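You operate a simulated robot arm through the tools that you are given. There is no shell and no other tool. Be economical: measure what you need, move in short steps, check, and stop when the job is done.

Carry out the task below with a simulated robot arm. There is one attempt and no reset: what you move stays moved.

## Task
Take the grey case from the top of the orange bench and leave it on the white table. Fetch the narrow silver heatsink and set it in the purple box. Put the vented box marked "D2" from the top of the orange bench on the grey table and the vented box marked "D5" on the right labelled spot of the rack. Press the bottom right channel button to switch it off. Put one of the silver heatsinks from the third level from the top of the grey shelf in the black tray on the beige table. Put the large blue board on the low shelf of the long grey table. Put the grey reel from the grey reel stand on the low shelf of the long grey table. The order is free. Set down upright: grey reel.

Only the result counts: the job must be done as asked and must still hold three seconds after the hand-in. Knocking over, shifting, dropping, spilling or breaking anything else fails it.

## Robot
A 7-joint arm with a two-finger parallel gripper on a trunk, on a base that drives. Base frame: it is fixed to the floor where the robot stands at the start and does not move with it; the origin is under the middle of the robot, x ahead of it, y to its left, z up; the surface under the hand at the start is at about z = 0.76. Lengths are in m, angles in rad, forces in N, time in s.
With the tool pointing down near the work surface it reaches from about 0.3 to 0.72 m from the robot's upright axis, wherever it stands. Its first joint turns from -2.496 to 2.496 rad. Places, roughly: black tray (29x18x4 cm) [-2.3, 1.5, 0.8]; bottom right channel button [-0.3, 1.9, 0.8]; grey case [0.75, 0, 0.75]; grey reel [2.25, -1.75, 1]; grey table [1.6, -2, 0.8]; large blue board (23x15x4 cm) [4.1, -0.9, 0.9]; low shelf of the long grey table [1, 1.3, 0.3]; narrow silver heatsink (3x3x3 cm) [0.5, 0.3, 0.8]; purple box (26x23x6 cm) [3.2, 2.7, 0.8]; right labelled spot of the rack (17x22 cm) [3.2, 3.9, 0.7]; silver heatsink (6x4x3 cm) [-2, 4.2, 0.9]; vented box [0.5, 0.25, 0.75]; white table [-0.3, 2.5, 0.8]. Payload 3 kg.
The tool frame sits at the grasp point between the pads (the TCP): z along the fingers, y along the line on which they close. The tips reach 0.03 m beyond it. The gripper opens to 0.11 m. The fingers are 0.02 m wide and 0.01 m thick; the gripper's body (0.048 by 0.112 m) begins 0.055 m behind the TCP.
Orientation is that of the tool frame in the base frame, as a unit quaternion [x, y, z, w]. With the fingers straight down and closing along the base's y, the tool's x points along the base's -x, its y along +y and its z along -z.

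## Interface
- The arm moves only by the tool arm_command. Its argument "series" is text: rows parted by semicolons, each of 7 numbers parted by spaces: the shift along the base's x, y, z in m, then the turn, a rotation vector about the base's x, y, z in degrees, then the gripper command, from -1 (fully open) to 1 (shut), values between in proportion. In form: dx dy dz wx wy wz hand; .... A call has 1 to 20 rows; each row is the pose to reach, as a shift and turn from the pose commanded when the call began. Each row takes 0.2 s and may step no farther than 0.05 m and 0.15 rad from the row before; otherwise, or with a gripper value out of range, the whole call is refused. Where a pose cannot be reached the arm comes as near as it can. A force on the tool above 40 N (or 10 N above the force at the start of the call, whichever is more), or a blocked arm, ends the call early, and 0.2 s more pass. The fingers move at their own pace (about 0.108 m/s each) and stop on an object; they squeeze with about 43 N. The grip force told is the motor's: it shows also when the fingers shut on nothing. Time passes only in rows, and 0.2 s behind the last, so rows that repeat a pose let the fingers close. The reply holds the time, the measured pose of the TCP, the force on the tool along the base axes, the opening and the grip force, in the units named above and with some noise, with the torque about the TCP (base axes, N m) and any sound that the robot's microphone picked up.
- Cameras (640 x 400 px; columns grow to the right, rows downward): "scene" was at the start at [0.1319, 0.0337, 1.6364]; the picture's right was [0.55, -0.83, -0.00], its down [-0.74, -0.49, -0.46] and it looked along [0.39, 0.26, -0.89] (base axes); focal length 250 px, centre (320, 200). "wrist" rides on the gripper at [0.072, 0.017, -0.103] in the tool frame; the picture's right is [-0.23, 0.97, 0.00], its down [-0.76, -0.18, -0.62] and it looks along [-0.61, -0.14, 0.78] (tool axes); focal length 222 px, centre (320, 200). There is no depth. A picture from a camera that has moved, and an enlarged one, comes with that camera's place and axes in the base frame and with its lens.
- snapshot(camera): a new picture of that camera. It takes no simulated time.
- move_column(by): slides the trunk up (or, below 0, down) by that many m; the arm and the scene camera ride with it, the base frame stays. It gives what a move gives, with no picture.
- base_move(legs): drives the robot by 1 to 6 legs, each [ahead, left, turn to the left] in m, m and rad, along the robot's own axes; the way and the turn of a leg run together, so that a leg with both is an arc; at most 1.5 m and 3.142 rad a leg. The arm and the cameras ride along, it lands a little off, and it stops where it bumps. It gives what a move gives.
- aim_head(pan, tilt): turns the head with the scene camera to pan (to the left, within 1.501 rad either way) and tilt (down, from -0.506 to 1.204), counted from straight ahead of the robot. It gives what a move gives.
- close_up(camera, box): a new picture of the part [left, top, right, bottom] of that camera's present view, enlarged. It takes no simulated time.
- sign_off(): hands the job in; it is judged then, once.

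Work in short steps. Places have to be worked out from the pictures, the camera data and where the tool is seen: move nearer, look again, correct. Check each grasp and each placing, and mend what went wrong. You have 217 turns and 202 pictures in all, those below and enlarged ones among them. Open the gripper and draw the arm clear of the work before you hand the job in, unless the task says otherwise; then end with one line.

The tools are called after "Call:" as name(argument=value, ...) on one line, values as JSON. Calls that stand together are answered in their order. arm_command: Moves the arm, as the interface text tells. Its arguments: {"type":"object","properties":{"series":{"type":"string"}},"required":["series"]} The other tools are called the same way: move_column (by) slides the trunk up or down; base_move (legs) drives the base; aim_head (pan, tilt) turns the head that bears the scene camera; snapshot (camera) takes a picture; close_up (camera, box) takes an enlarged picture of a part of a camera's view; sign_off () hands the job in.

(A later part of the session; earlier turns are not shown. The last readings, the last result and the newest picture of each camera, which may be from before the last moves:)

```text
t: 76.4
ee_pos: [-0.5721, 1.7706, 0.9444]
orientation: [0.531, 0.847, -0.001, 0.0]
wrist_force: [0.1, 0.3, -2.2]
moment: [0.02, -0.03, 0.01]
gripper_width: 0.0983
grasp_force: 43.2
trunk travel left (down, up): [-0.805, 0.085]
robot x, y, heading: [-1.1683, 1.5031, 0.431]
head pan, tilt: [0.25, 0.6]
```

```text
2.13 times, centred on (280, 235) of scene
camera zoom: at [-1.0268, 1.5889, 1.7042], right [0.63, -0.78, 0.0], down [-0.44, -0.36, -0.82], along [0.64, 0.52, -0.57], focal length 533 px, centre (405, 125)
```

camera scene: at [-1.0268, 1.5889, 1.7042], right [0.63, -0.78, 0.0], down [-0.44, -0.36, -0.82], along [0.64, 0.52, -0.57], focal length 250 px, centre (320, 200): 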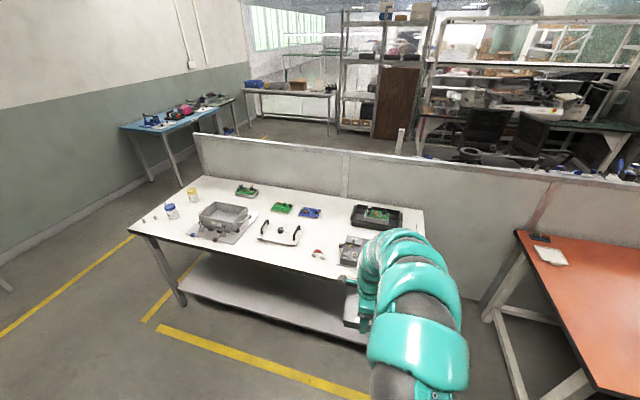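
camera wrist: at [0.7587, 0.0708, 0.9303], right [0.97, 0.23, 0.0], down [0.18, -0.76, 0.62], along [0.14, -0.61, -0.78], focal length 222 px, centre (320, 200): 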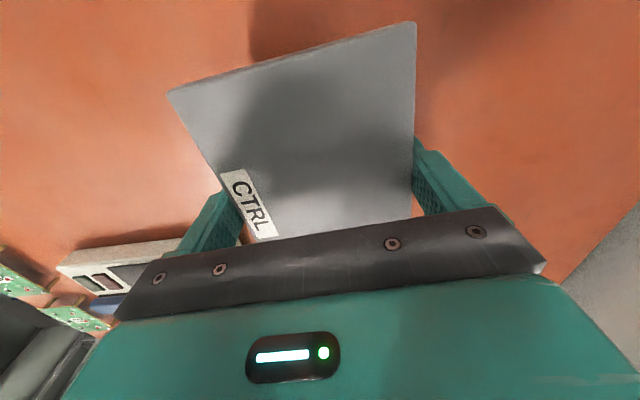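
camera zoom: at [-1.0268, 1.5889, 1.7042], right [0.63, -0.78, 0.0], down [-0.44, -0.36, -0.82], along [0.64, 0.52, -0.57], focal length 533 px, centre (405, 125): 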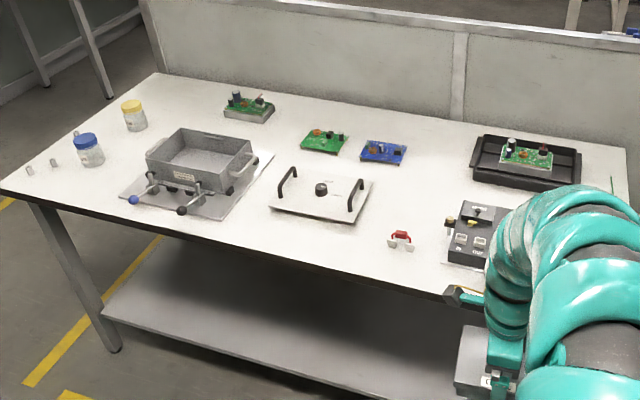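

A free patch lies between the handle plate and the device, ≈(-0.20,2.21). I raise the trunk, shift left 0.25 and drive forward 0.5.

Call:
move_column(by=0.08)

Call:
base_move(legs=[[0, 0.25, 0], [0.45, 0, 0]])

Call:
aim_head(pan=0.1, tilt=0.85)

Call:
snapshot(camera="scene")

Call:
snapshot(camera="wrist")

```text
t: 77.6
ee_pos: [-0.5726, 1.7705, 1.0236]
orientation: [0.532, 0.846, -0.001, 0.0]
wrist_force: [-0.2, 0.2, -3.4]
moment: [-0.02, -0.04, 0.02]
gripper_width: 0.0983
grasp_force: 42.8
trunk travel left (down, up): [-0.885, 0.005]
robot x, y, heading: [-1.1625, 1.501, 0.436]
head pan, tilt: [0.25, 0.6]
```

```text
t: 81.8
ee_pos: [-0.2703, 2.1946, 1.0232]
orientation: [0.53, 0.848, 0.0, 0.0]
wrist_force: [0.8, 0.6, -2.8]
moment: [0.0, 0.04, 0.01]
gripper_width: 0.0983
grasp_force: 42.7
trunk travel left (down, up): [-0.885, 0.005]
robot x, y, heading: [-0.8633, 1.92, 0.436]
head pan, tilt: [0.25, 0.6]
```

```text
t: 82.5
ee_pos: [-0.2701, 2.1935, 1.0243]
orientation: [0.53, 0.848, -0.001, 0.001]
wrist_force: [0.0, -0.3, -2.0]
moment: [-0.03, 0.01, -0.03]
gripper_width: 0.0987
grasp_force: 43.2
trunk travel left (down, up): [-0.885, 0.005]
robot x, y, heading: [-0.8642, 1.9197, 0.44]
head pan, tilt: [0.099, 0.85]
```

```text
164 pictures are left
camera scene: at [-0.7257, 1.9933, 1.7634], right [0.51, -0.86, 0.0], down [-0.64, -0.39, -0.66], along [0.57, 0.34, -0.75], focal length 250 px, centre (320, 200)
```

scene: 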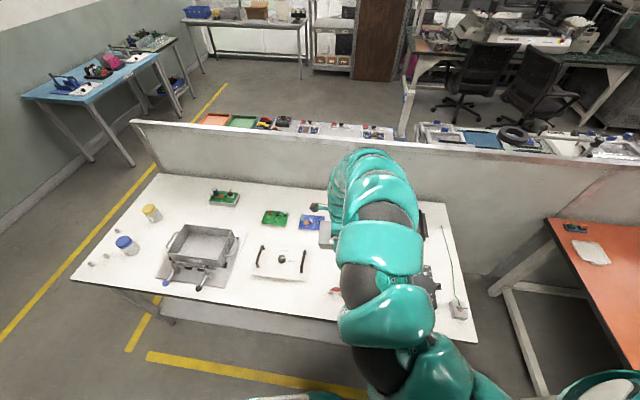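

```text
163 pictures are left
camera wrist: at [-0.2883, 2.2672, 1.1266], right [0.97, 0.22, 0.0], down [0.17, -0.76, 0.62], along [0.14, -0.61, -0.78], focal length 222 px, centre (320, 200)
```

wrist: 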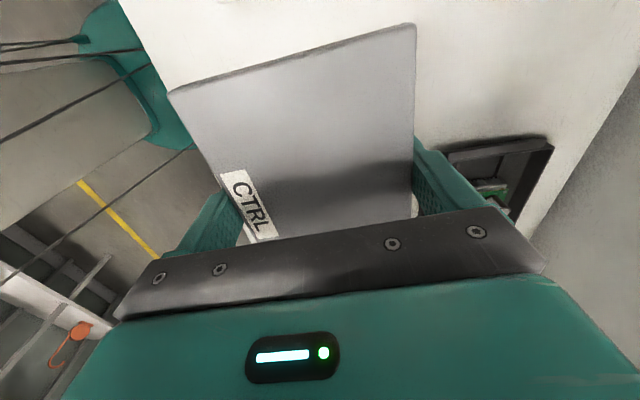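

Target for the case is ≈(-0.214,2.213). I shift the arm there, lower the trunk 0.08 and the arm to z≈0.86, and look.

Call:
arm_command(series="0.028 0.01 0 0 0 0 1; 0.056 0.019 0 0 0 0 1")

Call:
move_column(by=-0.08)

Call:
arm_command(series="0 0 -0.04 0 0 0 1; 0 0 -0.08 0 0 0 1")

Call:
snapshot(camera="scene")

Call:
snapshot(camera="wrist")

```text
t: 83.1
ee_pos: [-0.2143, 2.2136, 1.0238]
orientation: [0.529, 0.849, 0.0, 0.001]
wrist_force: [-0.2, 0.3, -2.7]
moment: [-0.01, -0.01, -0.03]
gripper_width: 0.0986
grasp_force: 43.3
trunk travel left (down, up): [-0.885, 0.005]
robot x, y, heading: [-0.8655, 1.9168, 0.44]
head pan, tilt: [0.099, 0.85]
```

```text
t: 84.3
ee_pos: [-0.2167, 2.2127, 0.9439]
orientation: [0.53, 0.848, 0.0, 0.001]
wrist_force: [-1.1, 0.3, -2.6]
moment: [-0.02, 0.03, 0.01]
gripper_width: 0.0983
grasp_force: 43.3
trunk travel left (down, up): [-0.805, 0.085]
robot x, y, heading: [-0.8595, 1.9169, 0.442]
head pan, tilt: [0.099, 0.85]
```

```text
t: 84.9
ee_pos: [-0.215, 2.2135, 0.8613]
orientation: [0.529, 0.849, -0.001, 0.001]
wrist_force: [0.4, 0.4, -1.8]
moment: [0.01, 0.02, -0.01]
gripper_width: 0.0982
grasp_force: 43.1
trunk travel left (down, up): [-0.805, 0.085]
robot x, y, heading: [-0.8625, 1.9179, 0.438]
head pan, tilt: [0.099, 0.85]
```

```text
162 pictures are left
camera scene: at [-0.7248, 1.9931, 1.6833], right [0.51, -0.86, 0.0], down [-0.65, -0.39, -0.66], along [0.57, 0.34, -0.75], focal length 250 px, centre (320, 200)
```

scene: 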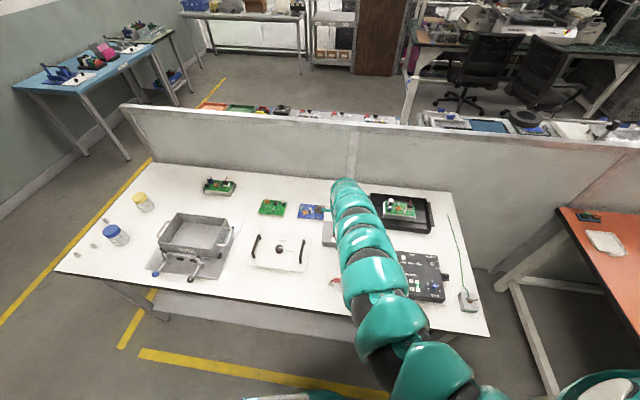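

```text
161 pictures are left
camera wrist: at [-0.2323, 2.2863, 0.9635], right [0.97, 0.22, 0.0], down [0.17, -0.76, 0.62], along [0.14, -0.61, -0.78], focal length 222 px, centre (320, 200)
```

wrist: 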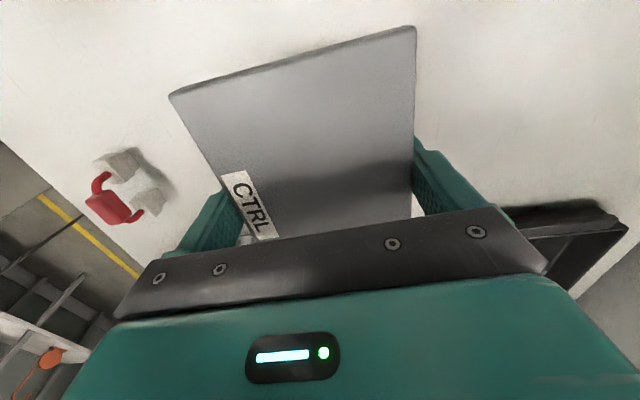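

Everything is clear around. I lower gently to contact.

Call:
arm_command(series="0 0 -0.015 0 0 0 1; 0 0 -0.025 0 0 0 1; 0 0 -0.033 0 0 0 1; 0 0 -0.04 0 0 0 1; 0 0 -0.046 0 0 0 1; 0 0 -0.052 0 0 0 1; 0 0 -0.058 0 0 0 1")

```text
t: 86.5
ee_pos: [-0.2161, 2.2118, 0.8169]
orientation: [0.529, 0.848, 0.004, 0.002]
wrist_force: [5.1, 5.7, 34.8]
moment: [0.21, 0.5, -0.05]
gripper_width: 0.0983
grasp_force: 43.3
out of reach, approached as far as the arm can: row 7
trunk travel left (down, up): [-0.805, 0.085]
robot x, y, heading: [-0.8641, 1.9227, 0.44]
head pan, tilt: [0.099, 0.85]
```

Contact at z≈0.817. I relieve, open, and lift straight up.

Call:
arm_command(series="0 0 0.012 0 0 0 1; 0 0 0.014 0 0 0 0; 0 0 0.014 0 0 0 -1; 0 0 0.014 0 0 0 -1; 0 0 0.05 0 0 0 -1; 0 0 0.09 0 0 0 -1; 0 0 0.13 0 0 0 -1")

Call:
move_column(by=0.08)

Call:
snapshot(camera="wrist")

Call:
close_up(camera="scene", box=[300, 160, 500, 310])

```text
t: 88.1
ee_pos: [-0.219, 2.2112, 0.9442]
orientation: [0.529, 0.848, -0.001, 0.0]
wrist_force: [0.0, -0.6, -0.1]
moment: [0.01, -0.01, 0.0]
gripper_width: 0.1101
grasp_force: 0.2
trunk travel left (down, up): [-0.805, 0.085]
robot x, y, heading: [-0.8632, 1.9236, 0.437]
head pan, tilt: [0.099, 0.85]
```

```text
t: 89.3
ee_pos: [-0.2183, 2.2101, 1.0236]
orientation: [0.53, 0.848, -0.001, 0.001]
wrist_force: [0.4, -0.3, 0.7]
moment: [0.01, -0.02, 0.02]
gripper_width: 0.1099
grasp_force: 0.1
trunk travel left (down, up): [-0.885, 0.005]
robot x, y, heading: [-0.8636, 1.9209, 0.438]
head pan, tilt: [0.099, 0.85]
```

```text
160 pictures are left
camera wrist: at [-0.2353, 2.2847, 1.1261], right [0.97, 0.22, 0.0], down [0.17, -0.76, 0.62], along [0.14, -0.61, -0.78], focal length 222 px, centre (320, 200)
```

wrist: 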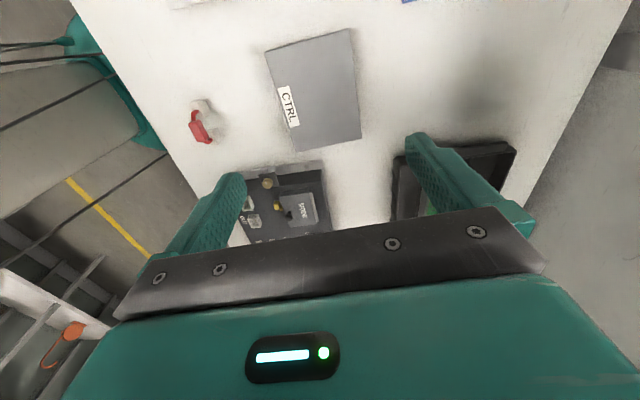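

```text
2.67 times, centred on (400, 235) of scene
camera zoom: at [-0.7253, 1.9933, 1.7633], right [0.51, -0.86, 0.0], down [-0.65, -0.39, -0.66], along [0.57, 0.34, -0.75], focal length 666 px, centre (107, 107)
```

zoom: 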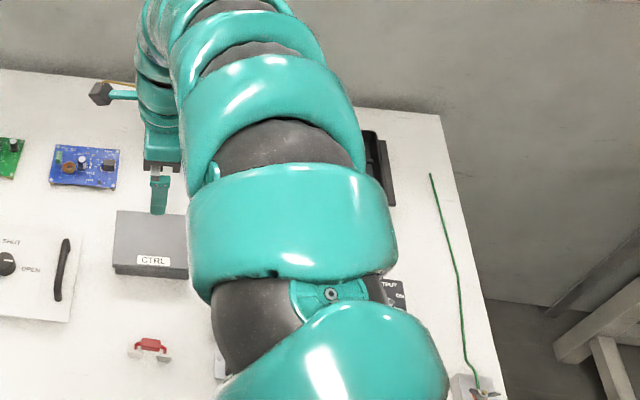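

The case stands on the white table. I back off and move right so the channel device is visible left of the arm.

Call:
base_move(legs=[[-0.3, 0, -0.01], [0, -0.5, 0]])

Call:
aim_head(pan=0.45, tilt=0.75)

Call:
snapshot(camera="scene")

```text
t: 93.8
ee_pos: [-0.2906, 1.6215, 1.0223]
orientation: [0.536, 0.844, 0.0, 0.001]
wrist_force: [0.2, -0.2, -0.2]
moment: [0.04, -0.03, 0.01]
gripper_width: 0.1103
grasp_force: 0.0
trunk travel left (down, up): [-0.885, 0.005]
robot x, y, heading: [-0.9428, 1.3456, 0.42]
head pan, tilt: [0.099, 0.85]
```

```text
t: 94.7
ee_pos: [-0.2915, 1.6213, 1.0229]
orientation: [0.536, 0.844, -0.001, 0.001]
wrist_force: [-0.3, 0.0, 0.5]
moment: [0.01, -0.02, -0.01]
gripper_width: 0.1097
grasp_force: 0.0
trunk travel left (down, up): [-0.885, 0.005]
robot x, y, heading: [-0.9391, 1.3398, 0.425]
head pan, tilt: [0.45, 0.75]
```

```text
158 pictures are left
camera scene: at [-0.8164, 1.4369, 1.7713], right [0.77, -0.64, 0.0], down [-0.44, -0.52, -0.73], along [0.47, 0.56, -0.68], focal length 250 px, centre (320, 200)
```

scene: 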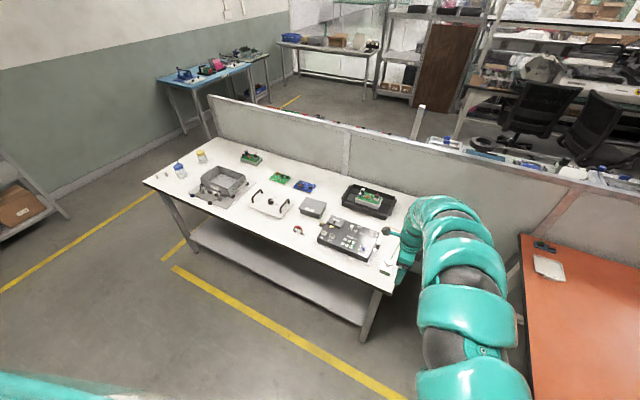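

Now the device is visible; I enlarge it.

Call:
close_up(camera="scene", box=[305, 205, 401, 265])

```text
6.67 times, centred on (353, 235) of scene
camera zoom: at [-0.8164, 1.4369, 1.7713], right [0.77, -0.64, 0.0], down [-0.44, -0.52, -0.73], along [0.47, 0.56, -0.68], focal length 1665 px, centre (100, -33)
```

zoom: 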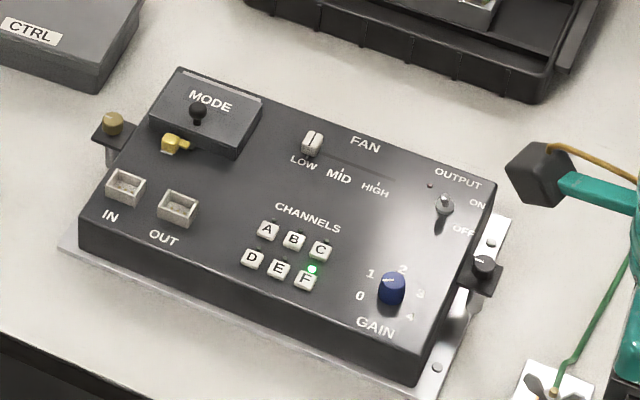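

Buttons are A B C / D E F; F (bottom right) is lit. F is estimated at (-0.268,1.875,0.84). I drive closer and hover over it for a wrist view.

Call:
base_move(legs=[[0, 0.15, 0], [0.28, 0, 0]])

```text
t: 97.6
ee_pos: [-0.1006, 1.8771, 1.023]
orientation: [0.534, 0.845, -0.002, 0.0]
wrist_force: [0.3, 0.1, -0.3]
moment: [-0.02, -0.04, -0.01]
gripper_width: 0.11
grasp_force: 0.0
trunk travel left (down, up): [-0.885, 0.005]
robot x, y, heading: [-0.7493, 1.5886, 0.424]
head pan, tilt: [0.45, 0.75]
```

Now shift the hand back over F and lower the trunk 8 cm.

Call:
arm_command(series="-0.042 0 0 0 0 0 -1; -0.084 0 0 0 0 0 -1; -0.126 -0.001 0 0 0 0 -1; -0.167 -0.002 0 0 0 0 -1; -0.167 -0.002 0 0 0 0 -1")

Call:
move_column(by=-0.08)

Call:
snapshot(camera="wrist")

```text
t: 98.8
ee_pos: [-0.2471, 1.8975, 0.9925]
orientation: [0.534, 0.845, -0.001, -0.001]
wrist_force: [1.2, -0.1, 0.5]
moment: [0.03, 0.02, -0.03]
gripper_width: 0.1098
grasp_force: 0.1
out of reach, approached as far as the arm can: row 2, 3, 4, 5
trunk travel left (down, up): [-0.885, 0.005]
robot x, y, heading: [-0.7476, 1.5955, 0.429]
head pan, tilt: [0.45, 0.75]
```

```text
t: 100.0
ee_pos: [-0.2489, 1.8982, 0.9137]
orientation: [0.534, 0.845, -0.002, 0.001]
wrist_force: [0.0, -1.0, 0.1]
moment: [-0.02, -0.02, 0.0]
gripper_width: 0.1098
grasp_force: 0.0
trunk travel left (down, up): [-0.805, 0.085]
robot x, y, heading: [-0.7514, 1.5958, 0.425]
head pan, tilt: [0.45, 0.75]
```

```text
156 pictures are left
camera wrist: at [-0.265, 1.9718, 1.0157], right [0.98, 0.21, 0.0], down [0.17, -0.76, 0.63], along [0.13, -0.61, -0.78], focal length 222 px, centre (320, 200)
```

wrist: 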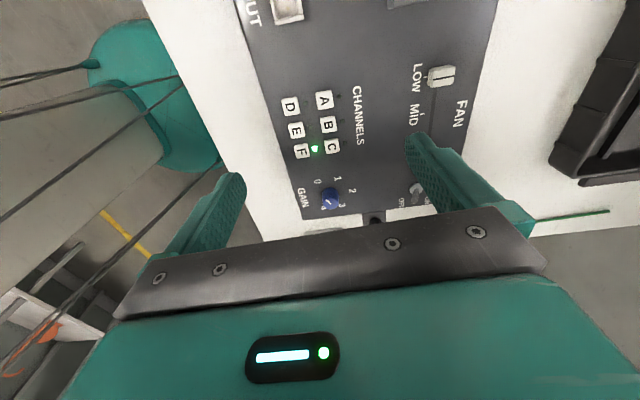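

F computes to ≈(-0.261,1.884). I shift there, close the fingers, lower to z≈0.89 and look.

Call:
arm_command(series="-0.012 -0.014 0 0 0 0 1; -0.012 -0.014 -0.01 0 0 0 1; -0.012 -0.014 -0.023 0 0 0 1; -0.012 -0.014 -0.023 0 0 0 1")

Call:
snapshot(camera="wrist")

Call:
close_up(camera="scene", box=[305, 180, 465, 280])

```text
t: 101.0
ee_pos: [-0.2608, 1.8836, 0.889]
orientation: [0.535, 0.845, -0.002, 0.001]
wrist_force: [-0.1, -0.5, -0.1]
moment: [0.04, -0.01, -0.03]
gripper_width: 0.0
grasp_force: 37.2
out of reach, approached as far as the arm can: row 1, 2
trunk travel left (down, up): [-0.805, 0.085]
robot x, y, heading: [-0.7531, 1.5952, 0.424]
head pan, tilt: [0.45, 0.75]
```

```text
155 pictures are left
camera wrist: at [-0.2774, 1.9567, 0.9922], right [0.98, 0.21, 0.0], down [0.17, -0.76, 0.63], along [0.13, -0.61, -0.78], focal length 222 px, centre (320, 200)
```

wrist: 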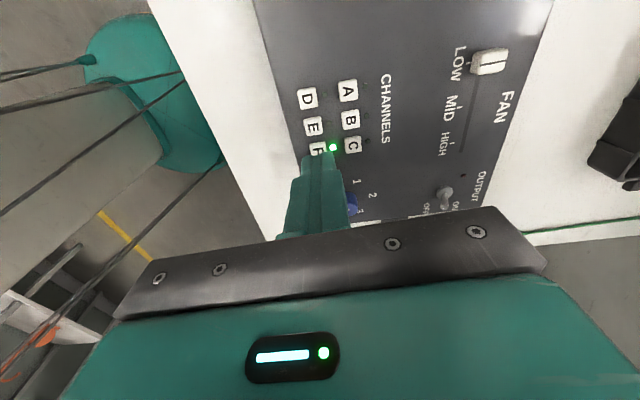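

```text
4.00 times, centred on (385, 230) of scene
camera zoom: at [-0.6256, 1.69, 1.6914], right [0.77, -0.64, 0.0], down [-0.44, -0.52, -0.73], along [0.47, 0.56, -0.68], focal length 999 px, centre (60, 80)
```

zoom: 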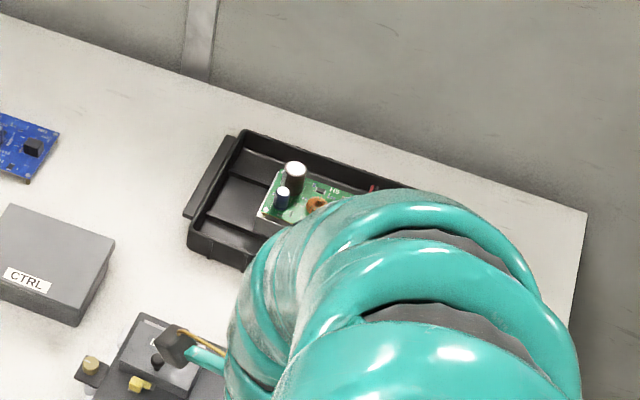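

Tip is nearly over F; I enlarge to confirm before pressing.

Call:
close_up(camera="wrist", box=[270, 80, 390, 180])

```text
4.00 times, centred on (330, 130) of wrist
camera zoom: at [-0.2774, 1.9567, 0.9922], right [0.98, 0.21, 0.0], down [0.17, -0.76, 0.63], along [0.13, -0.61, -0.78], focal length 888 px, centre (280, 480)
```

zoom: 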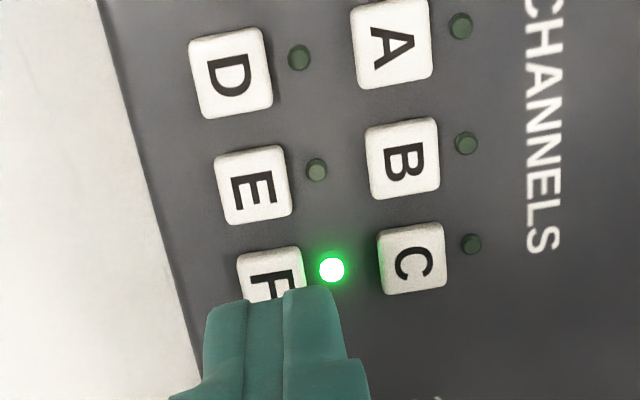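

F is under the tip; I shift 3 mm away from E and press down in small steps.

Call:
arm_command(series="-0.001 -0.0035 0 0 0 0 1; -0.001 -0.0035 -0.006 0 0 0 1; -0.001 -0.0035 -0.011 0 0 0 1; -0.001 -0.0035 -0.015 0 0 0 1; -0.001 -0.0035 -0.018 0 0 0 1")

Call:
close_up(camera="wrist", box=[270, 80, 390, 180])

```text
t: 102.2
ee_pos: [-0.2622, 1.8805, 0.8716]
orientation: [0.535, 0.845, -0.001, 0.001]
wrist_force: [0.3, -0.3, -0.1]
moment: [0.04, -0.01, 0.01]
gripper_width: 0.0002
grasp_force: 37.5
trunk travel left (down, up): [-0.805, 0.085]
robot x, y, heading: [-0.7503, 1.5964, 0.427]
head pan, tilt: [0.45, 0.75]
```

```text
4.00 times, centred on (330, 130) of wrist
camera zoom: at [-0.2791, 1.9539, 0.9748], right [0.98, 0.21, 0.0], down [0.17, -0.76, 0.63], along [0.13, -0.61, -0.78], focal length 888 px, centre (280, 480)
```

zoom: 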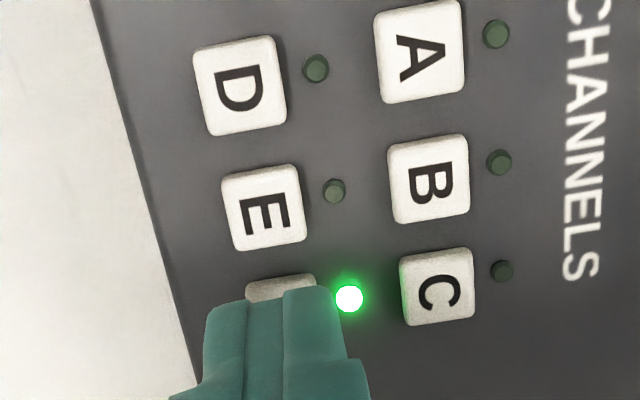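

No contact yet; the button is lower than thought and F's centre is ≈6 mm further from E. I correct and continue pressing.

Call:
arm_command(series="0.002 -0.006 0 0 0 0 1; 0.002 -0.006 -0.004 0 0 0 1; 0.002 -0.006 -0.008 0 0 0 1; 0.002 -0.006 -0.011 0 0 0 1; 0.002 -0.006 -0.014 0 0 0 1")

Call:
close_up(camera="wrist", box=[270, 80, 390, 180])

```text
t: 103.4
ee_pos: [-0.26, 1.8744, 0.8581]
orientation: [0.535, 0.845, -0.002, 0.0]
wrist_force: [-0.1, 1.8, 1.7]
moment: [0.02, -0.03, -0.01]
gripper_width: 0.0
grasp_force: 37.0
trunk travel left (down, up): [-0.805, 0.085]
robot x, y, heading: [-0.7487, 1.5938, 0.423]
head pan, tilt: [0.45, 0.75]
heard: click
```

```text
4.00 times, centred on (330, 130) of wrist
camera zoom: at [-0.2764, 1.9482, 0.9609], right [0.98, 0.21, 0.0], down [0.17, -0.76, 0.62], along [0.13, -0.61, -0.78], focal length 888 px, centre (280, 480)
```

zoom: 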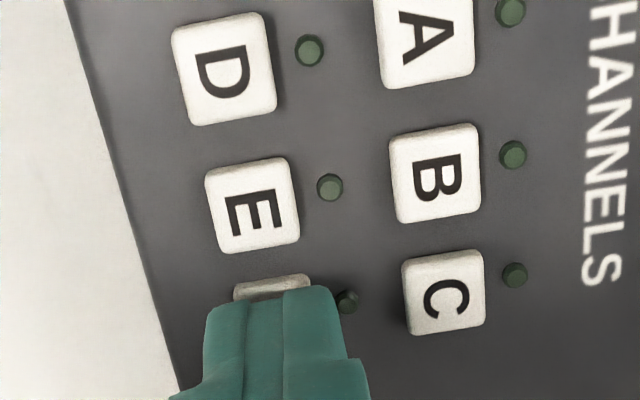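

Click heard and the LED is off. I lift straight up and verify.

Call:
arm_command(series="0 0 0.02 0 0 0 1; 0 0 0.05 0 0 0 1; 0 0 0.06 0 0 0 0")

Call:
move_column(by=0.085)

Call:
snapshot(camera="wrist")

```text
t: 104.2
ee_pos: [-0.2525, 1.8831, 0.9018]
orientation: [0.536, 0.844, -0.001, 0.001]
wrist_force: [0.4, 0.1, 0.1]
moment: [0.02, -0.03, 0.01]
gripper_width: 0.0547
grasp_force: 0.1
out of reach, approached as far as the arm can: row 2, 3
trunk travel left (down, up): [-0.805, 0.085]
robot x, y, heading: [-0.7505, 1.5952, 0.427]
head pan, tilt: [0.45, 0.75]
```

```text
t: 105.4
ee_pos: [-0.2527, 1.8832, 0.9872]
orientation: [0.535, 0.845, -0.002, 0.001]
wrist_force: [-0.2, 0.8, 0.0]
moment: [0.01, 0.03, 0.02]
gripper_width: 0.0549
grasp_force: 0.0
trunk travel left (down, up): [-0.89, 0.0]
robot x, y, heading: [-0.7513, 1.5974, 0.425]
head pan, tilt: [0.45, 0.75]
```

```text
150 pictures are left
camera wrist: at [-0.2683, 1.9565, 1.0898], right [0.98, 0.21, 0.0], down [0.17, -0.76, 0.63], along [0.13, -0.61, -0.78], focal length 222 px, centre (320, 200)
```

wrist: 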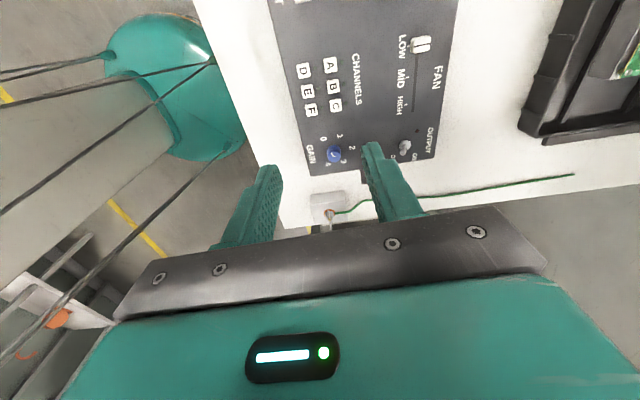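

F is off. Next the grey shelf: I back off, turn to face along +l (left), drive forward and look.

Call:
base_move(legs=[[-0.35, 0, 0], [0, 0, 1.571], [1.3, 0, 0]])

Call:
aim_head(pan=0.1, tilt=0.35)

Call:
snapshot(camera="scene")

```text
t: 117.4
ee_pos: [-1.9038, 3.0711, 0.9871]
orientation: [-0.23, 0.973, -0.001, 0.002]
wrist_force: [-0.8, 0.3, 0.0]
moment: [0.0, -0.02, -0.02]
gripper_width: 0.055
grasp_force: 0.1
trunk travel left (down, up): [-0.89, 0.0]
robot x, y, heading: [-1.6062, 2.5777, 2.018]
head pan, tilt: [0.45, 0.75]
```

```text
t: 118.3
ee_pos: [-1.9036, 3.0716, 0.9867]
orientation: [-0.229, 0.973, -0.001, 0.002]
wrist_force: [1.1, 0.2, 0.2]
moment: [0.02, -0.01, -0.02]
gripper_width: 0.055
grasp_force: 0.1
trunk travel left (down, up): [-0.89, 0.0]
robot x, y, heading: [-1.6066, 2.5812, 2.014]
head pan, tilt: [0.099, 0.351]
```

```text
149 pictures are left
camera scene: at [-1.6905, 2.7294, 1.8119], right [0.85, 0.52, 0.0], down [0.18, -0.29, -0.94], along [-0.49, 0.8, -0.34], focal length 250 px, centre (320, 200)
```

scene: 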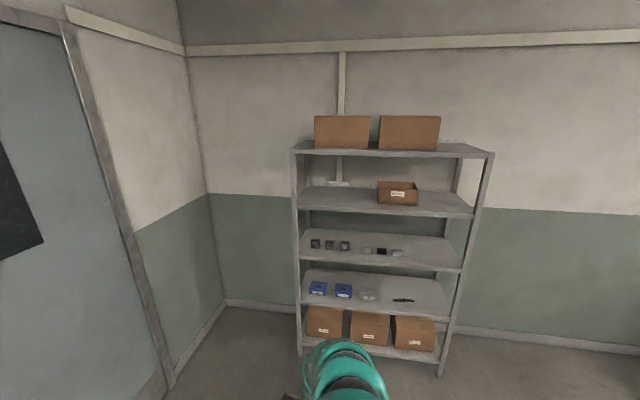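

The third level holds small parts; I enlarge it.

Call:
close_up(camera="scene", box=[295, 210, 475, 310])

```text
3.56 times, centred on (385, 260) of scene
camera zoom: at [-1.6905, 2.7294, 1.8119], right [0.85, 0.52, 0.0], down [0.18, -0.29, -0.94], along [-0.49, 0.8, -0.34], focal length 888 px, centre (89, -13)
```

zoom: 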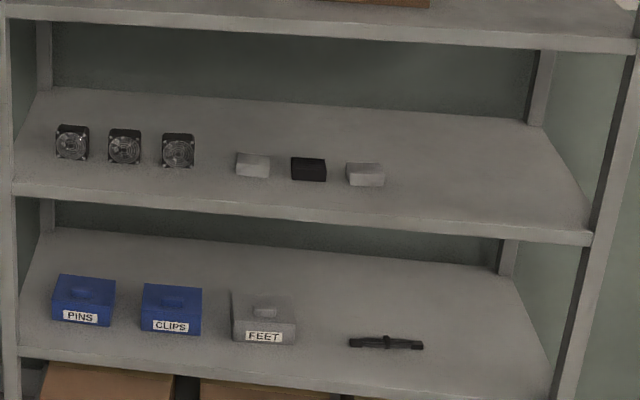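

Two silver heatsinks flank the black one; I take the right one at ≈(-1.995,4.25,0.9). I turn the hand to close sideways first, then pitch it up.

Call:
arm_command(series="0 0 0 0 0 8.1 0; 0 0 0 0 0 16.2 0; 0 0 0 0 0 24.3 0; 0 0 0 0 0 32.4 0; 0 0 0 0 0 40.5 0; 0 0 0 0 0 48.6 0; 0 0 0 0 0 56.7 0; 0 0 0 0 0 64.8 0; 0 0 0 0 0 72.9 0; 0 0 0 0 0 81 0; 0 0 0 0 0 88.5 0")

Call:
arm_command(series="0 0 0.01 7.2 3.4 0 0; 0 0 0.02 14.4 6.8 0 0; 0 0 0.03 21.6 10.2 0 0; 0 0 0.04 28.8 13.6 0 0; 0 0 0.05 36 17 0 0; 0 0 0.06 45.2 21.4 0 0")

Call:
base_move(legs=[[0.7, -0.33, -0.02]])

Call:
aim_head(pan=-0.1, tilt=0.6)

Call:
snapshot(camera="scene")

Call:
snapshot(camera="wrist")

```text
t: 120.7
ee_pos: [-1.903, 3.0729, 0.9853]
orientation: [0.844, -0.536, -0.002, -0.002]
wrist_force: [-0.4, 0.0, 0.5]
moment: [0.02, -0.01, 0.0]
gripper_width: 0.055
grasp_force: 0.1
trunk travel left (down, up): [-0.89, 0.0]
robot x, y, heading: [-1.6004, 2.5828, 2.017]
head pan, tilt: [0.099, 0.351]
```

```text
refused: row 6 steps farther than a row can; nothing moved
```

```text
t: 124.8
ee_pos: [-1.8929, 3.8439, 0.9861]
orientation: [0.843, -0.539, 0.0, -0.001]
wrist_force: [-0.6, 0.6, 0.4]
moment: [0.0, -0.02, -0.03]
gripper_width: 0.0551
grasp_force: 0.0
trunk travel left (down, up): [-0.89, 0.0]
robot x, y, heading: [-1.5945, 3.3502, 2.017]
head pan, tilt: [0.099, 0.351]
```

```text
t: 125.6
ee_pos: [-1.8924, 3.8429, 0.9866]
orientation: [0.842, -0.539, -0.001, -0.001]
wrist_force: [0.2, -0.2, -0.3]
moment: [0.02, 0.0, 0.0]
gripper_width: 0.0549
grasp_force: 0.1
trunk travel left (down, up): [-0.89, 0.0]
robot x, y, heading: [-1.5968, 3.3498, 2.018]
head pan, tilt: [-0.099, 0.6]
```

```text
147 pictures are left
camera scene: at [-1.6615, 3.5028, 1.7893], right [0.94, 0.34, 0.0], down [0.19, -0.53, -0.83], along [-0.28, 0.78, -0.56], focal length 250 px, centre (320, 200)
```

scene: 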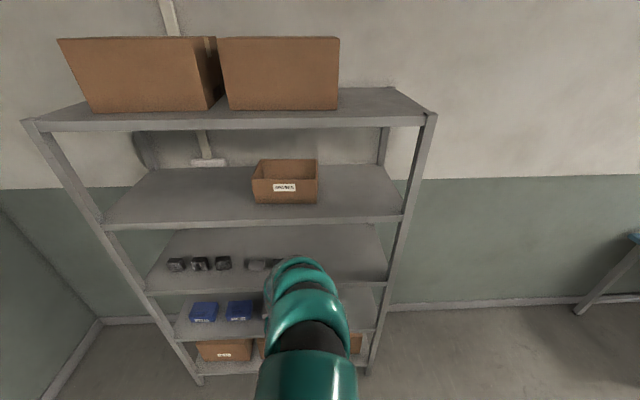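

```text
146 pictures are left
camera wrist: at [-1.8778, 3.7705, 1.0893], right [-0.98, -0.2, 0.0], down [-0.16, 0.76, 0.63], along [-0.12, 0.61, -0.78], focal length 222 px, centre (320, 200)
```

wrist: 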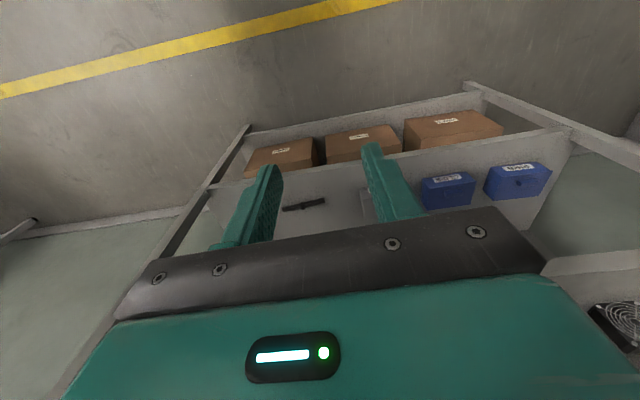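

Hand now closes sideways. I pitch it up by 50° in allowed steps.

Call:
arm_command(series="0 0 0.01 7.5 3.5 0 -1; 0 0 0.02 15 7 0 -1; 0 0 0.03 22.5 10.5 0 -1; 0 0 0.03 30 14 0 -1; 0 0 0.03 37.5 17.5 0 -1; 0 0 0.03 45 21 0 -1")

Call:
snapshot(camera="wrist")

Call:
snapshot(camera="scene")

```text
t: 127.0
ee_pos: [-2.0044, 3.9614, 1.0508]
orientation: [0.763, -0.489, -0.355, -0.227]
wrist_force: [-0.5, -0.2, -0.1]
moment: [-0.04, -0.03, -0.01]
gripper_width: 0.11
grasp_force: 0.2
out of reach, approached as far as the arm can: row 1, 2, 3, 4, 5, 6
trunk travel left (down, up): [-0.89, 0.0]
robot x, y, heading: [-1.5951, 3.347, 2.016]
head pan, tilt: [-0.099, 0.6]
```

```text
145 pictures are left
camera wrist: at [-1.9677, 3.8407, 1.0617], right [-0.95, -0.27, 0.17], down [0.16, 0.09, 0.98], along [-0.28, 0.96, -0.04], focal length 222 px, centre (320, 200)
```

wrist: 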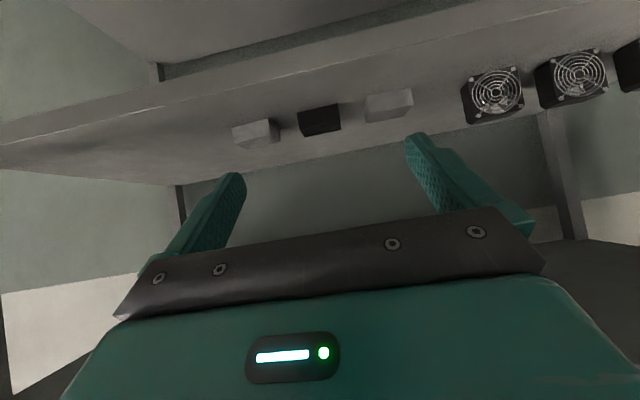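

```text
144 pictures are left
camera scene: at [-1.6611, 3.5027, 1.7892], right [0.94, 0.34, 0.0], down [0.19, -0.53, -0.83], along [-0.28, 0.78, -0.56], focal length 250 px, centre (320, 200)
```

scene: 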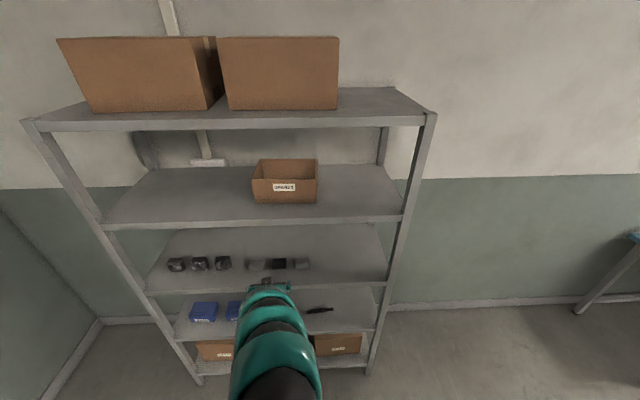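

Camera sits below the pitched hand, so a steeper 60° pitch suits better. The heatsink centre works out to ≈(-1.995,4.26,0.898), shelf top ≈0.883. I re-pitch by -20°, shift right 0.13 m.

Call:
arm_command(series="0.03 0.014 -0.01 -6 -2.8 0 -1; 0.06 0.028 -0.02 -12 -5.6 0 -1; 0.09 0.042 -0.04 -18 -8.4 0 -1; 0.118 0.054 -0.05 -18 -8.4 0 -1")

Call:
move_column(by=-0.05)

Call:
base_move(legs=[[0.22, 0, -0.02]])

Call:
snapshot(camera="wrist")

Call:
snapshot(camera="scene")

```text
t: 128.0
ee_pos: [-1.8842, 4.0182, 0.9963]
orientation: [0.813, -0.521, -0.218, -0.14]
wrist_force: [-0.1, 0.4, 0.2]
moment: [0.02, 0.0, 0.01]
gripper_width: 0.1104
grasp_force: 0.1
trunk travel left (down, up): [-0.89, 0.0]
robot x, y, heading: [-1.5946, 3.347, 2.011]
head pan, tilt: [-0.099, 0.6]
```

```text
t: 128.9
ee_pos: [-1.8863, 4.0193, 0.9463]
orientation: [0.813, -0.521, -0.218, -0.14]
wrist_force: [0.2, 0.0, -0.5]
moment: [0.0, 0.01, -0.02]
gripper_width: 0.1099
grasp_force: 0.0
trunk travel left (down, up): [-0.84, 0.05]
robot x, y, heading: [-1.5967, 3.3486, 2.015]
head pan, tilt: [-0.099, 0.6]
```

```text
t: 130.0
ee_pos: [-1.9111, 4.0903, 0.9456]
orientation: [0.81, -0.529, -0.211, -0.14]
wrist_force: [4.1, -9.6, 18.5]
moment: [0.41, -1.05, -0.75]
gripper_width: 0.11
grasp_force: 0.1
trunk travel left (down, up): [-0.84, 0.05]
robot x, y, heading: [-1.6297, 3.4191, 2.001]
head pan, tilt: [-0.099, 0.6]
stopped in leg 1: the force on the tool passed its limit at 181 N (the readings are from after the stop); the commanded pose is now the measured one
```

```text
143 pictures are left
camera wrist: at [-1.882, 3.9785, 1.0007], right [-0.97, -0.21, 0.11], down [0.02, 0.4, 0.92], along [-0.24, 0.89, -0.38], focal length 222 px, centre (320, 200)
```

wrist: 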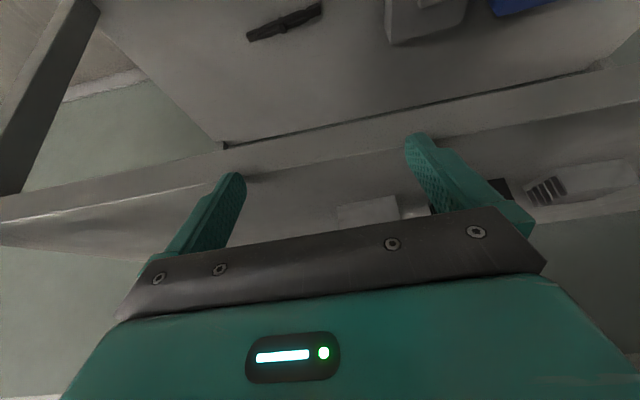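

```text
142 pictures are left
camera scene: at [-1.6925, 3.5725, 1.7397], right [0.95, 0.33, 0.0], down [0.18, -0.53, -0.83], along [-0.27, 0.78, -0.56], focal length 250 px, centre (320, 200)
```

scene: 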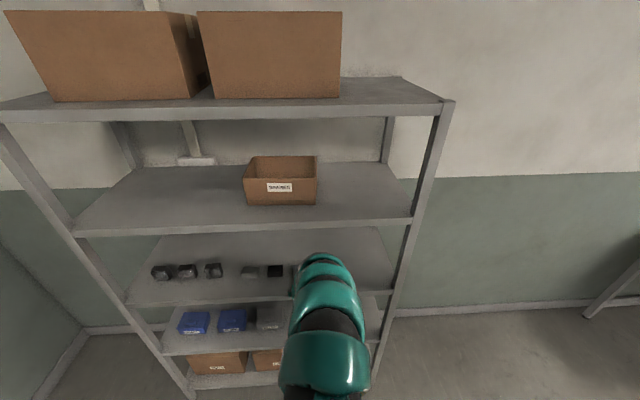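

The fingertips touched the shelf's front lip, so it is higher than I judged (≈0.92). I back off, raise, and re-measure.

Call:
base_move(legs=[[-0.1, 0, 0.01]])

Call:
move_column(by=0.05)

Call:
arm_command(series="0 0 0.03 0 0 0 -1; 0 0 0.06 0 0 0 -1")

Call:
snapshot(camera="wrist")

Call:
snapshot(camera="scene")

```text
t: 131.2
ee_pos: [-1.8744, 3.9992, 0.9452]
orientation: [0.812, -0.526, -0.211, -0.139]
wrist_force: [-0.1, 0.0, 1.0]
moment: [0.02, 0.02, 0.01]
gripper_width: 0.11
grasp_force: 0.1
trunk travel left (down, up): [-0.84, 0.05]
robot x, y, heading: [-1.5884, 3.3273, 2.011]
head pan, tilt: [-0.099, 0.6]
```

```text
t: 132.1
ee_pos: [-1.8743, 3.9999, 0.9942]
orientation: [0.812, -0.527, -0.211, -0.139]
wrist_force: [0.6, 0.3, -0.3]
moment: [0.0, 0.01, 0.02]
gripper_width: 0.1098
grasp_force: 0.1
trunk travel left (down, up): [-0.89, 0.0]
robot x, y, heading: [-1.5857, 3.3261, 2.01]
head pan, tilt: [-0.099, 0.6]
```

```text
t: 132.7
ee_pos: [-1.8855, 4.0137, 1.0407]
orientation: [0.812, -0.527, -0.212, -0.139]
wrist_force: [-0.2, 0.1, -0.1]
moment: [0.02, 0.01, -0.02]
gripper_width: 0.1101
grasp_force: 0.1
out of reach, approached as far as the arm can: row 1, 2
trunk travel left (down, up): [-0.89, 0.0]
robot x, y, heading: [-1.5884, 3.3321, 2.01]
head pan, tilt: [-0.099, 0.6]
```

```text
141 pictures are left
camera wrist: at [-1.8556, 3.9031, 1.0952], right [-0.97, -0.22, 0.11], down [0.01, 0.4, 0.92], along [-0.24, 0.89, -0.38], focal length 222 px, centre (320, 200)
```

wrist: 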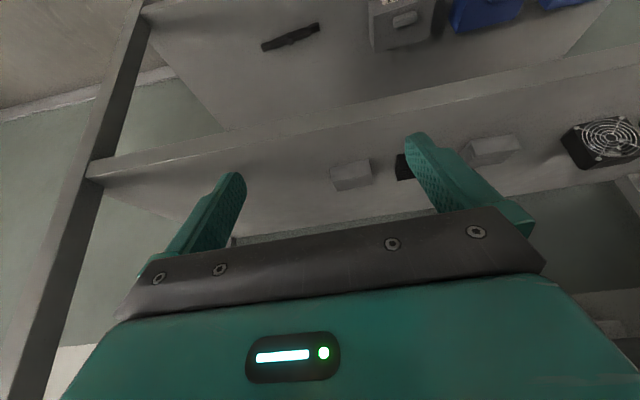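

```text
140 pictures are left
camera scene: at [-1.6543, 3.4863, 1.7892], right [0.94, 0.33, 0.0], down [0.19, -0.53, -0.82], along [-0.27, 0.78, -0.57], focal length 250 px, centre (320, 200)
```

scene: 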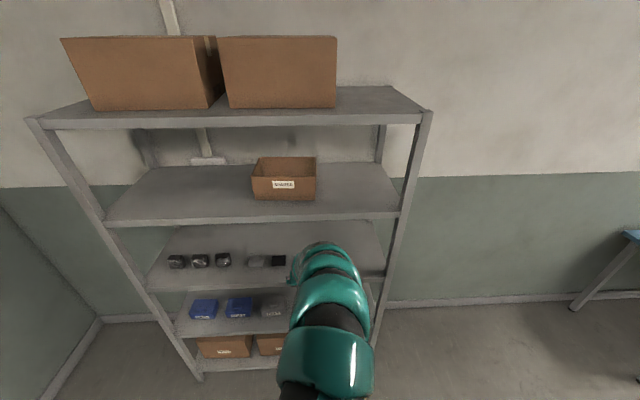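

Triangulation: heatsink centre ≈(-1.982,4.168,0.943), shelf top ≈0.928, lip at l≈4.53. I drive in 0.17 m at the safe height with opening set to 8 cm.

Call:
base_move(legs=[[0.16, 0, 0]])

Call:
arm_command(series="0 0 -0.02 0 0 0 -0.45; 0 0 -0.03 0 0 0 -0.45")

Call:
snapshot(camera="wrist")

```text
t: 134.3
ee_pos: [-1.95, 4.1532, 1.0346]
orientation: [0.814, -0.526, -0.205, -0.136]
wrist_force: [-0.1, 0.7, 0.0]
moment: [0.03, 0.03, -0.02]
gripper_width: 0.1099
grasp_force: 0.0
trunk travel left (down, up): [-0.89, 0.0]
robot x, y, heading: [-1.659, 3.477, 2.009]
head pan, tilt: [-0.099, 0.6]
stopped in leg 1: the robot was blocked; the commanded pose is now the measured one
```

```text
t: 134.9
ee_pos: [-1.9484, 4.1532, 1.0049]
orientation: [0.814, -0.527, -0.205, -0.137]
wrist_force: [0.2, 0.0, -1.1]
moment: [-0.02, 0.0, 0.0]
gripper_width: 0.0799
grasp_force: 0.1
trunk travel left (down, up): [-0.89, 0.0]
robot x, y, heading: [-1.6611, 3.4763, 2.006]
head pan, tilt: [-0.099, 0.6]
```

```text
139 pictures are left
camera wrist: at [-1.9188, 4.0436, 1.0598], right [-0.97, -0.22, 0.1], down [0.01, 0.41, 0.91], along [-0.24, 0.89, -0.4], focal length 222 px, centre (320, 200)
```

wrist: 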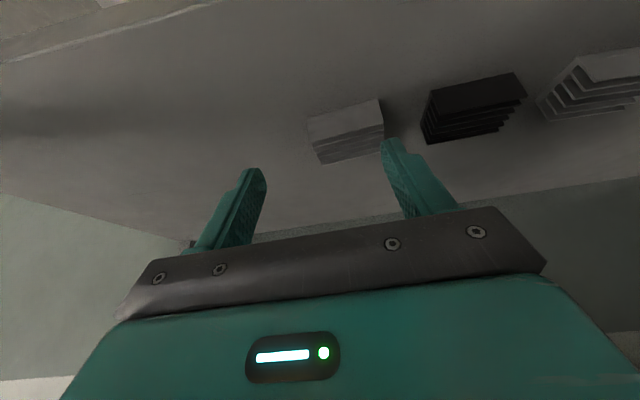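

The heatsink is at ≈(-1.981,4.171); I check the arm's clearance to the upper shelf before the final approach.

Call:
close_up(camera="scene", box=[180, 130, 440, 330])

```text
2.00 times, centred on (310, 230) of scene
camera zoom: at [-1.7208, 3.6306, 1.7893], right [0.94, 0.33, 0.0], down [0.19, -0.53, -0.83], along [-0.27, 0.78, -0.56], focal length 500 px, centre (340, 140)
```

zoom: 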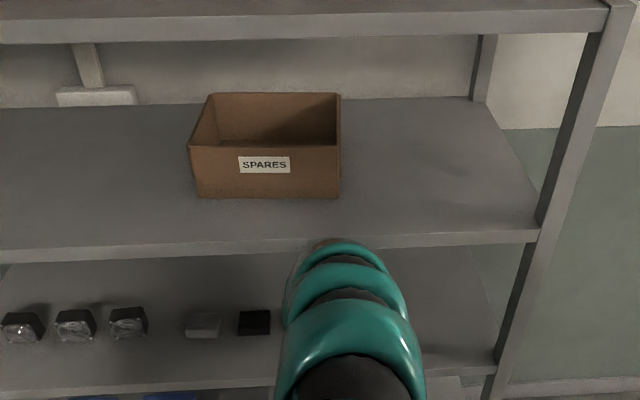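

The wrist is close to the upper lip; I go down and left first, then forward.

Call:
arm_command(series="-0.012 -0.006 -0.01 0 0 0 -0.45; -0.024 -0.011 -0.02 0 0 0 -0.45; -0.028 0.0 -0.03 0 0 0 -0.45; -0.031 0.007 -0.036 0 0 0 -0.45; -0.031 0.007 -0.040 0 0 0 -0.45")

Call:
snapshot(camera="wrist")

```text
t: 136.1
ee_pos: [-1.9803, 4.1614, 0.9652]
orientation: [0.814, -0.526, -0.205, -0.136]
wrist_force: [0.4, 0.0, -0.1]
moment: [-0.01, -0.01, -0.01]
gripper_width: 0.0797
grasp_force: 0.0
trunk travel left (down, up): [-0.89, 0.0]
robot x, y, heading: [-1.6562, 3.4764, 2.009]
head pan, tilt: [-0.099, 0.6]
```

```text
137 pictures are left
camera wrist: at [-1.9508, 4.0506, 1.02], right [-0.97, -0.22, 0.1], down [0.01, 0.41, 0.91], along [-0.24, 0.89, -0.4], focal length 222 px, centre (320, 200)
```

wrist: 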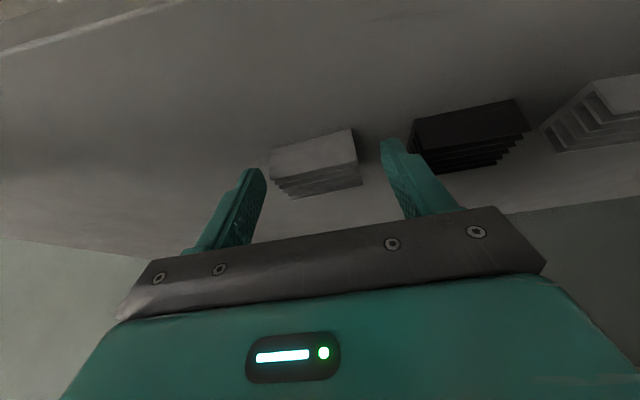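

The heatsink sits between the fingers. I close and lift a little.

Call:
arm_command(series="0 0 0 0 0 0 1; 0 0 0 0 0 0 1; 0 0 0 0 0 0 1; 0 0 0.015 0 0 0 1; 0 0 0.03 0 0 0 1")

Call:
snapshot(camera="wrist")

```text
t: 137.3
ee_pos: [-1.9794, 4.1588, 0.9981]
orientation: [0.814, -0.526, -0.206, -0.137]
wrist_force: [-0.1, -0.2, 0.3]
moment: [-0.01, -0.02, 0.0]
gripper_width: 0.0591
grasp_force: 42.9
trunk travel left (down, up): [-0.89, 0.0]
robot x, y, heading: [-1.6573, 3.4744, 2.009]
head pan, tilt: [-0.099, 0.6]
```

```text
136 pictures are left
camera wrist: at [-1.9496, 4.0491, 1.053], right [-0.97, -0.22, 0.1], down [0.01, 0.41, 0.91], along [-0.24, 0.89, -0.4], focal length 222 px, centre (320, 200)
```

wrist: 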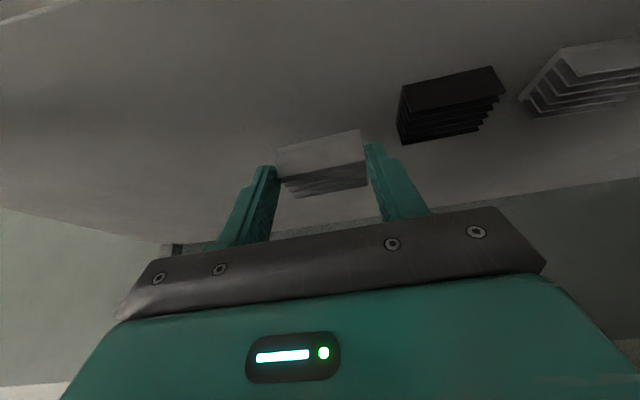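

Held. I back straight out of the shelf, then turn left to face the beige table and look.

Call:
base_move(legs=[[-0.4, 0, 0], [-0.9, 0.1, 0], [0, 0, 1.571]])

Call:
aim_head(pan=0.1, tilt=0.6)

Call:
snapshot(camera="scene")

```text
t: 148.0
ee_pos: [-1.8531, 1.9004, 0.9976]
orientation: [0.945, 0.218, -0.24, 0.052]
wrist_force: [0.6, -0.9, -0.1]
moment: [0.01, 0.0, -0.02]
gripper_width: 0.0589
grasp_force: 43.0
trunk travel left (down, up): [-0.89, 0.0]
robot x, y, heading: [-1.1808, 2.2466, -2.674]
head pan, tilt: [-0.099, 0.6]
```

```text
t: 148.8
ee_pos: [-1.8537, 1.9002, 0.9975]
orientation: [0.944, 0.219, -0.24, 0.052]
wrist_force: [0.3, 0.4, -1.7]
moment: [0.05, -0.01, -0.01]
gripper_width: 0.059
grasp_force: 42.8
trunk travel left (down, up): [-0.89, 0.0]
robot x, y, heading: [-1.1802, 2.2447, -2.671]
head pan, tilt: [0.099, 0.6]
```

```text
135 pictures are left
camera scene: at [-1.3297, 2.1601, 1.7892], right [-0.54, 0.84, 0.0], down [0.48, 0.3, -0.82], along [-0.69, -0.45, -0.57], focal length 250 px, centre (320, 200)
```

scene: 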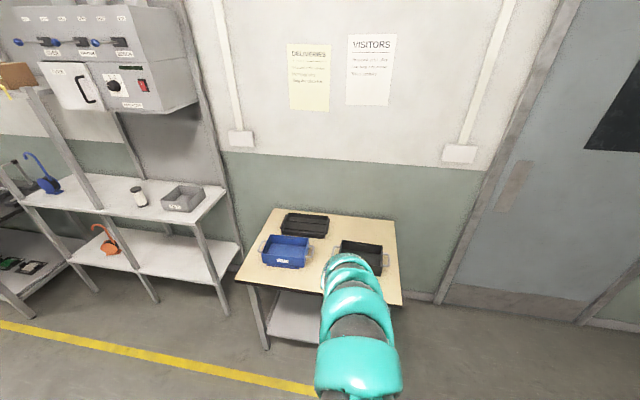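

Two dark trays appear on the beige table; I enlarge.

Call:
close_up(camera="scene", box=[230, 195, 430, 320])

```text
3.20 times, centred on (330, 258) of scene
camera zoom: at [-1.3297, 2.1601, 1.7892], right [-0.54, 0.84, 0.0], down [0.48, 0.3, -0.82], along [-0.69, -0.45, -0.57], focal length 799 px, centre (288, 16)
```

zoom: 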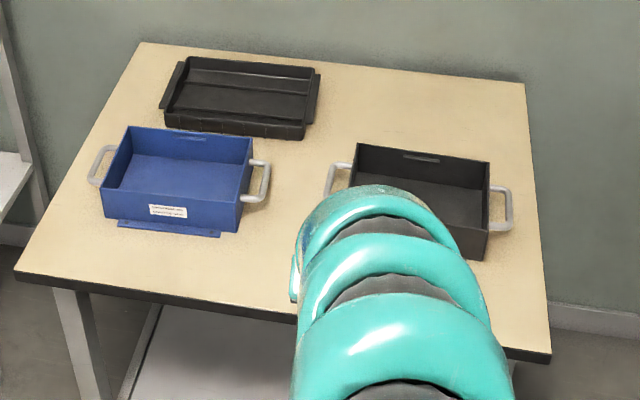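

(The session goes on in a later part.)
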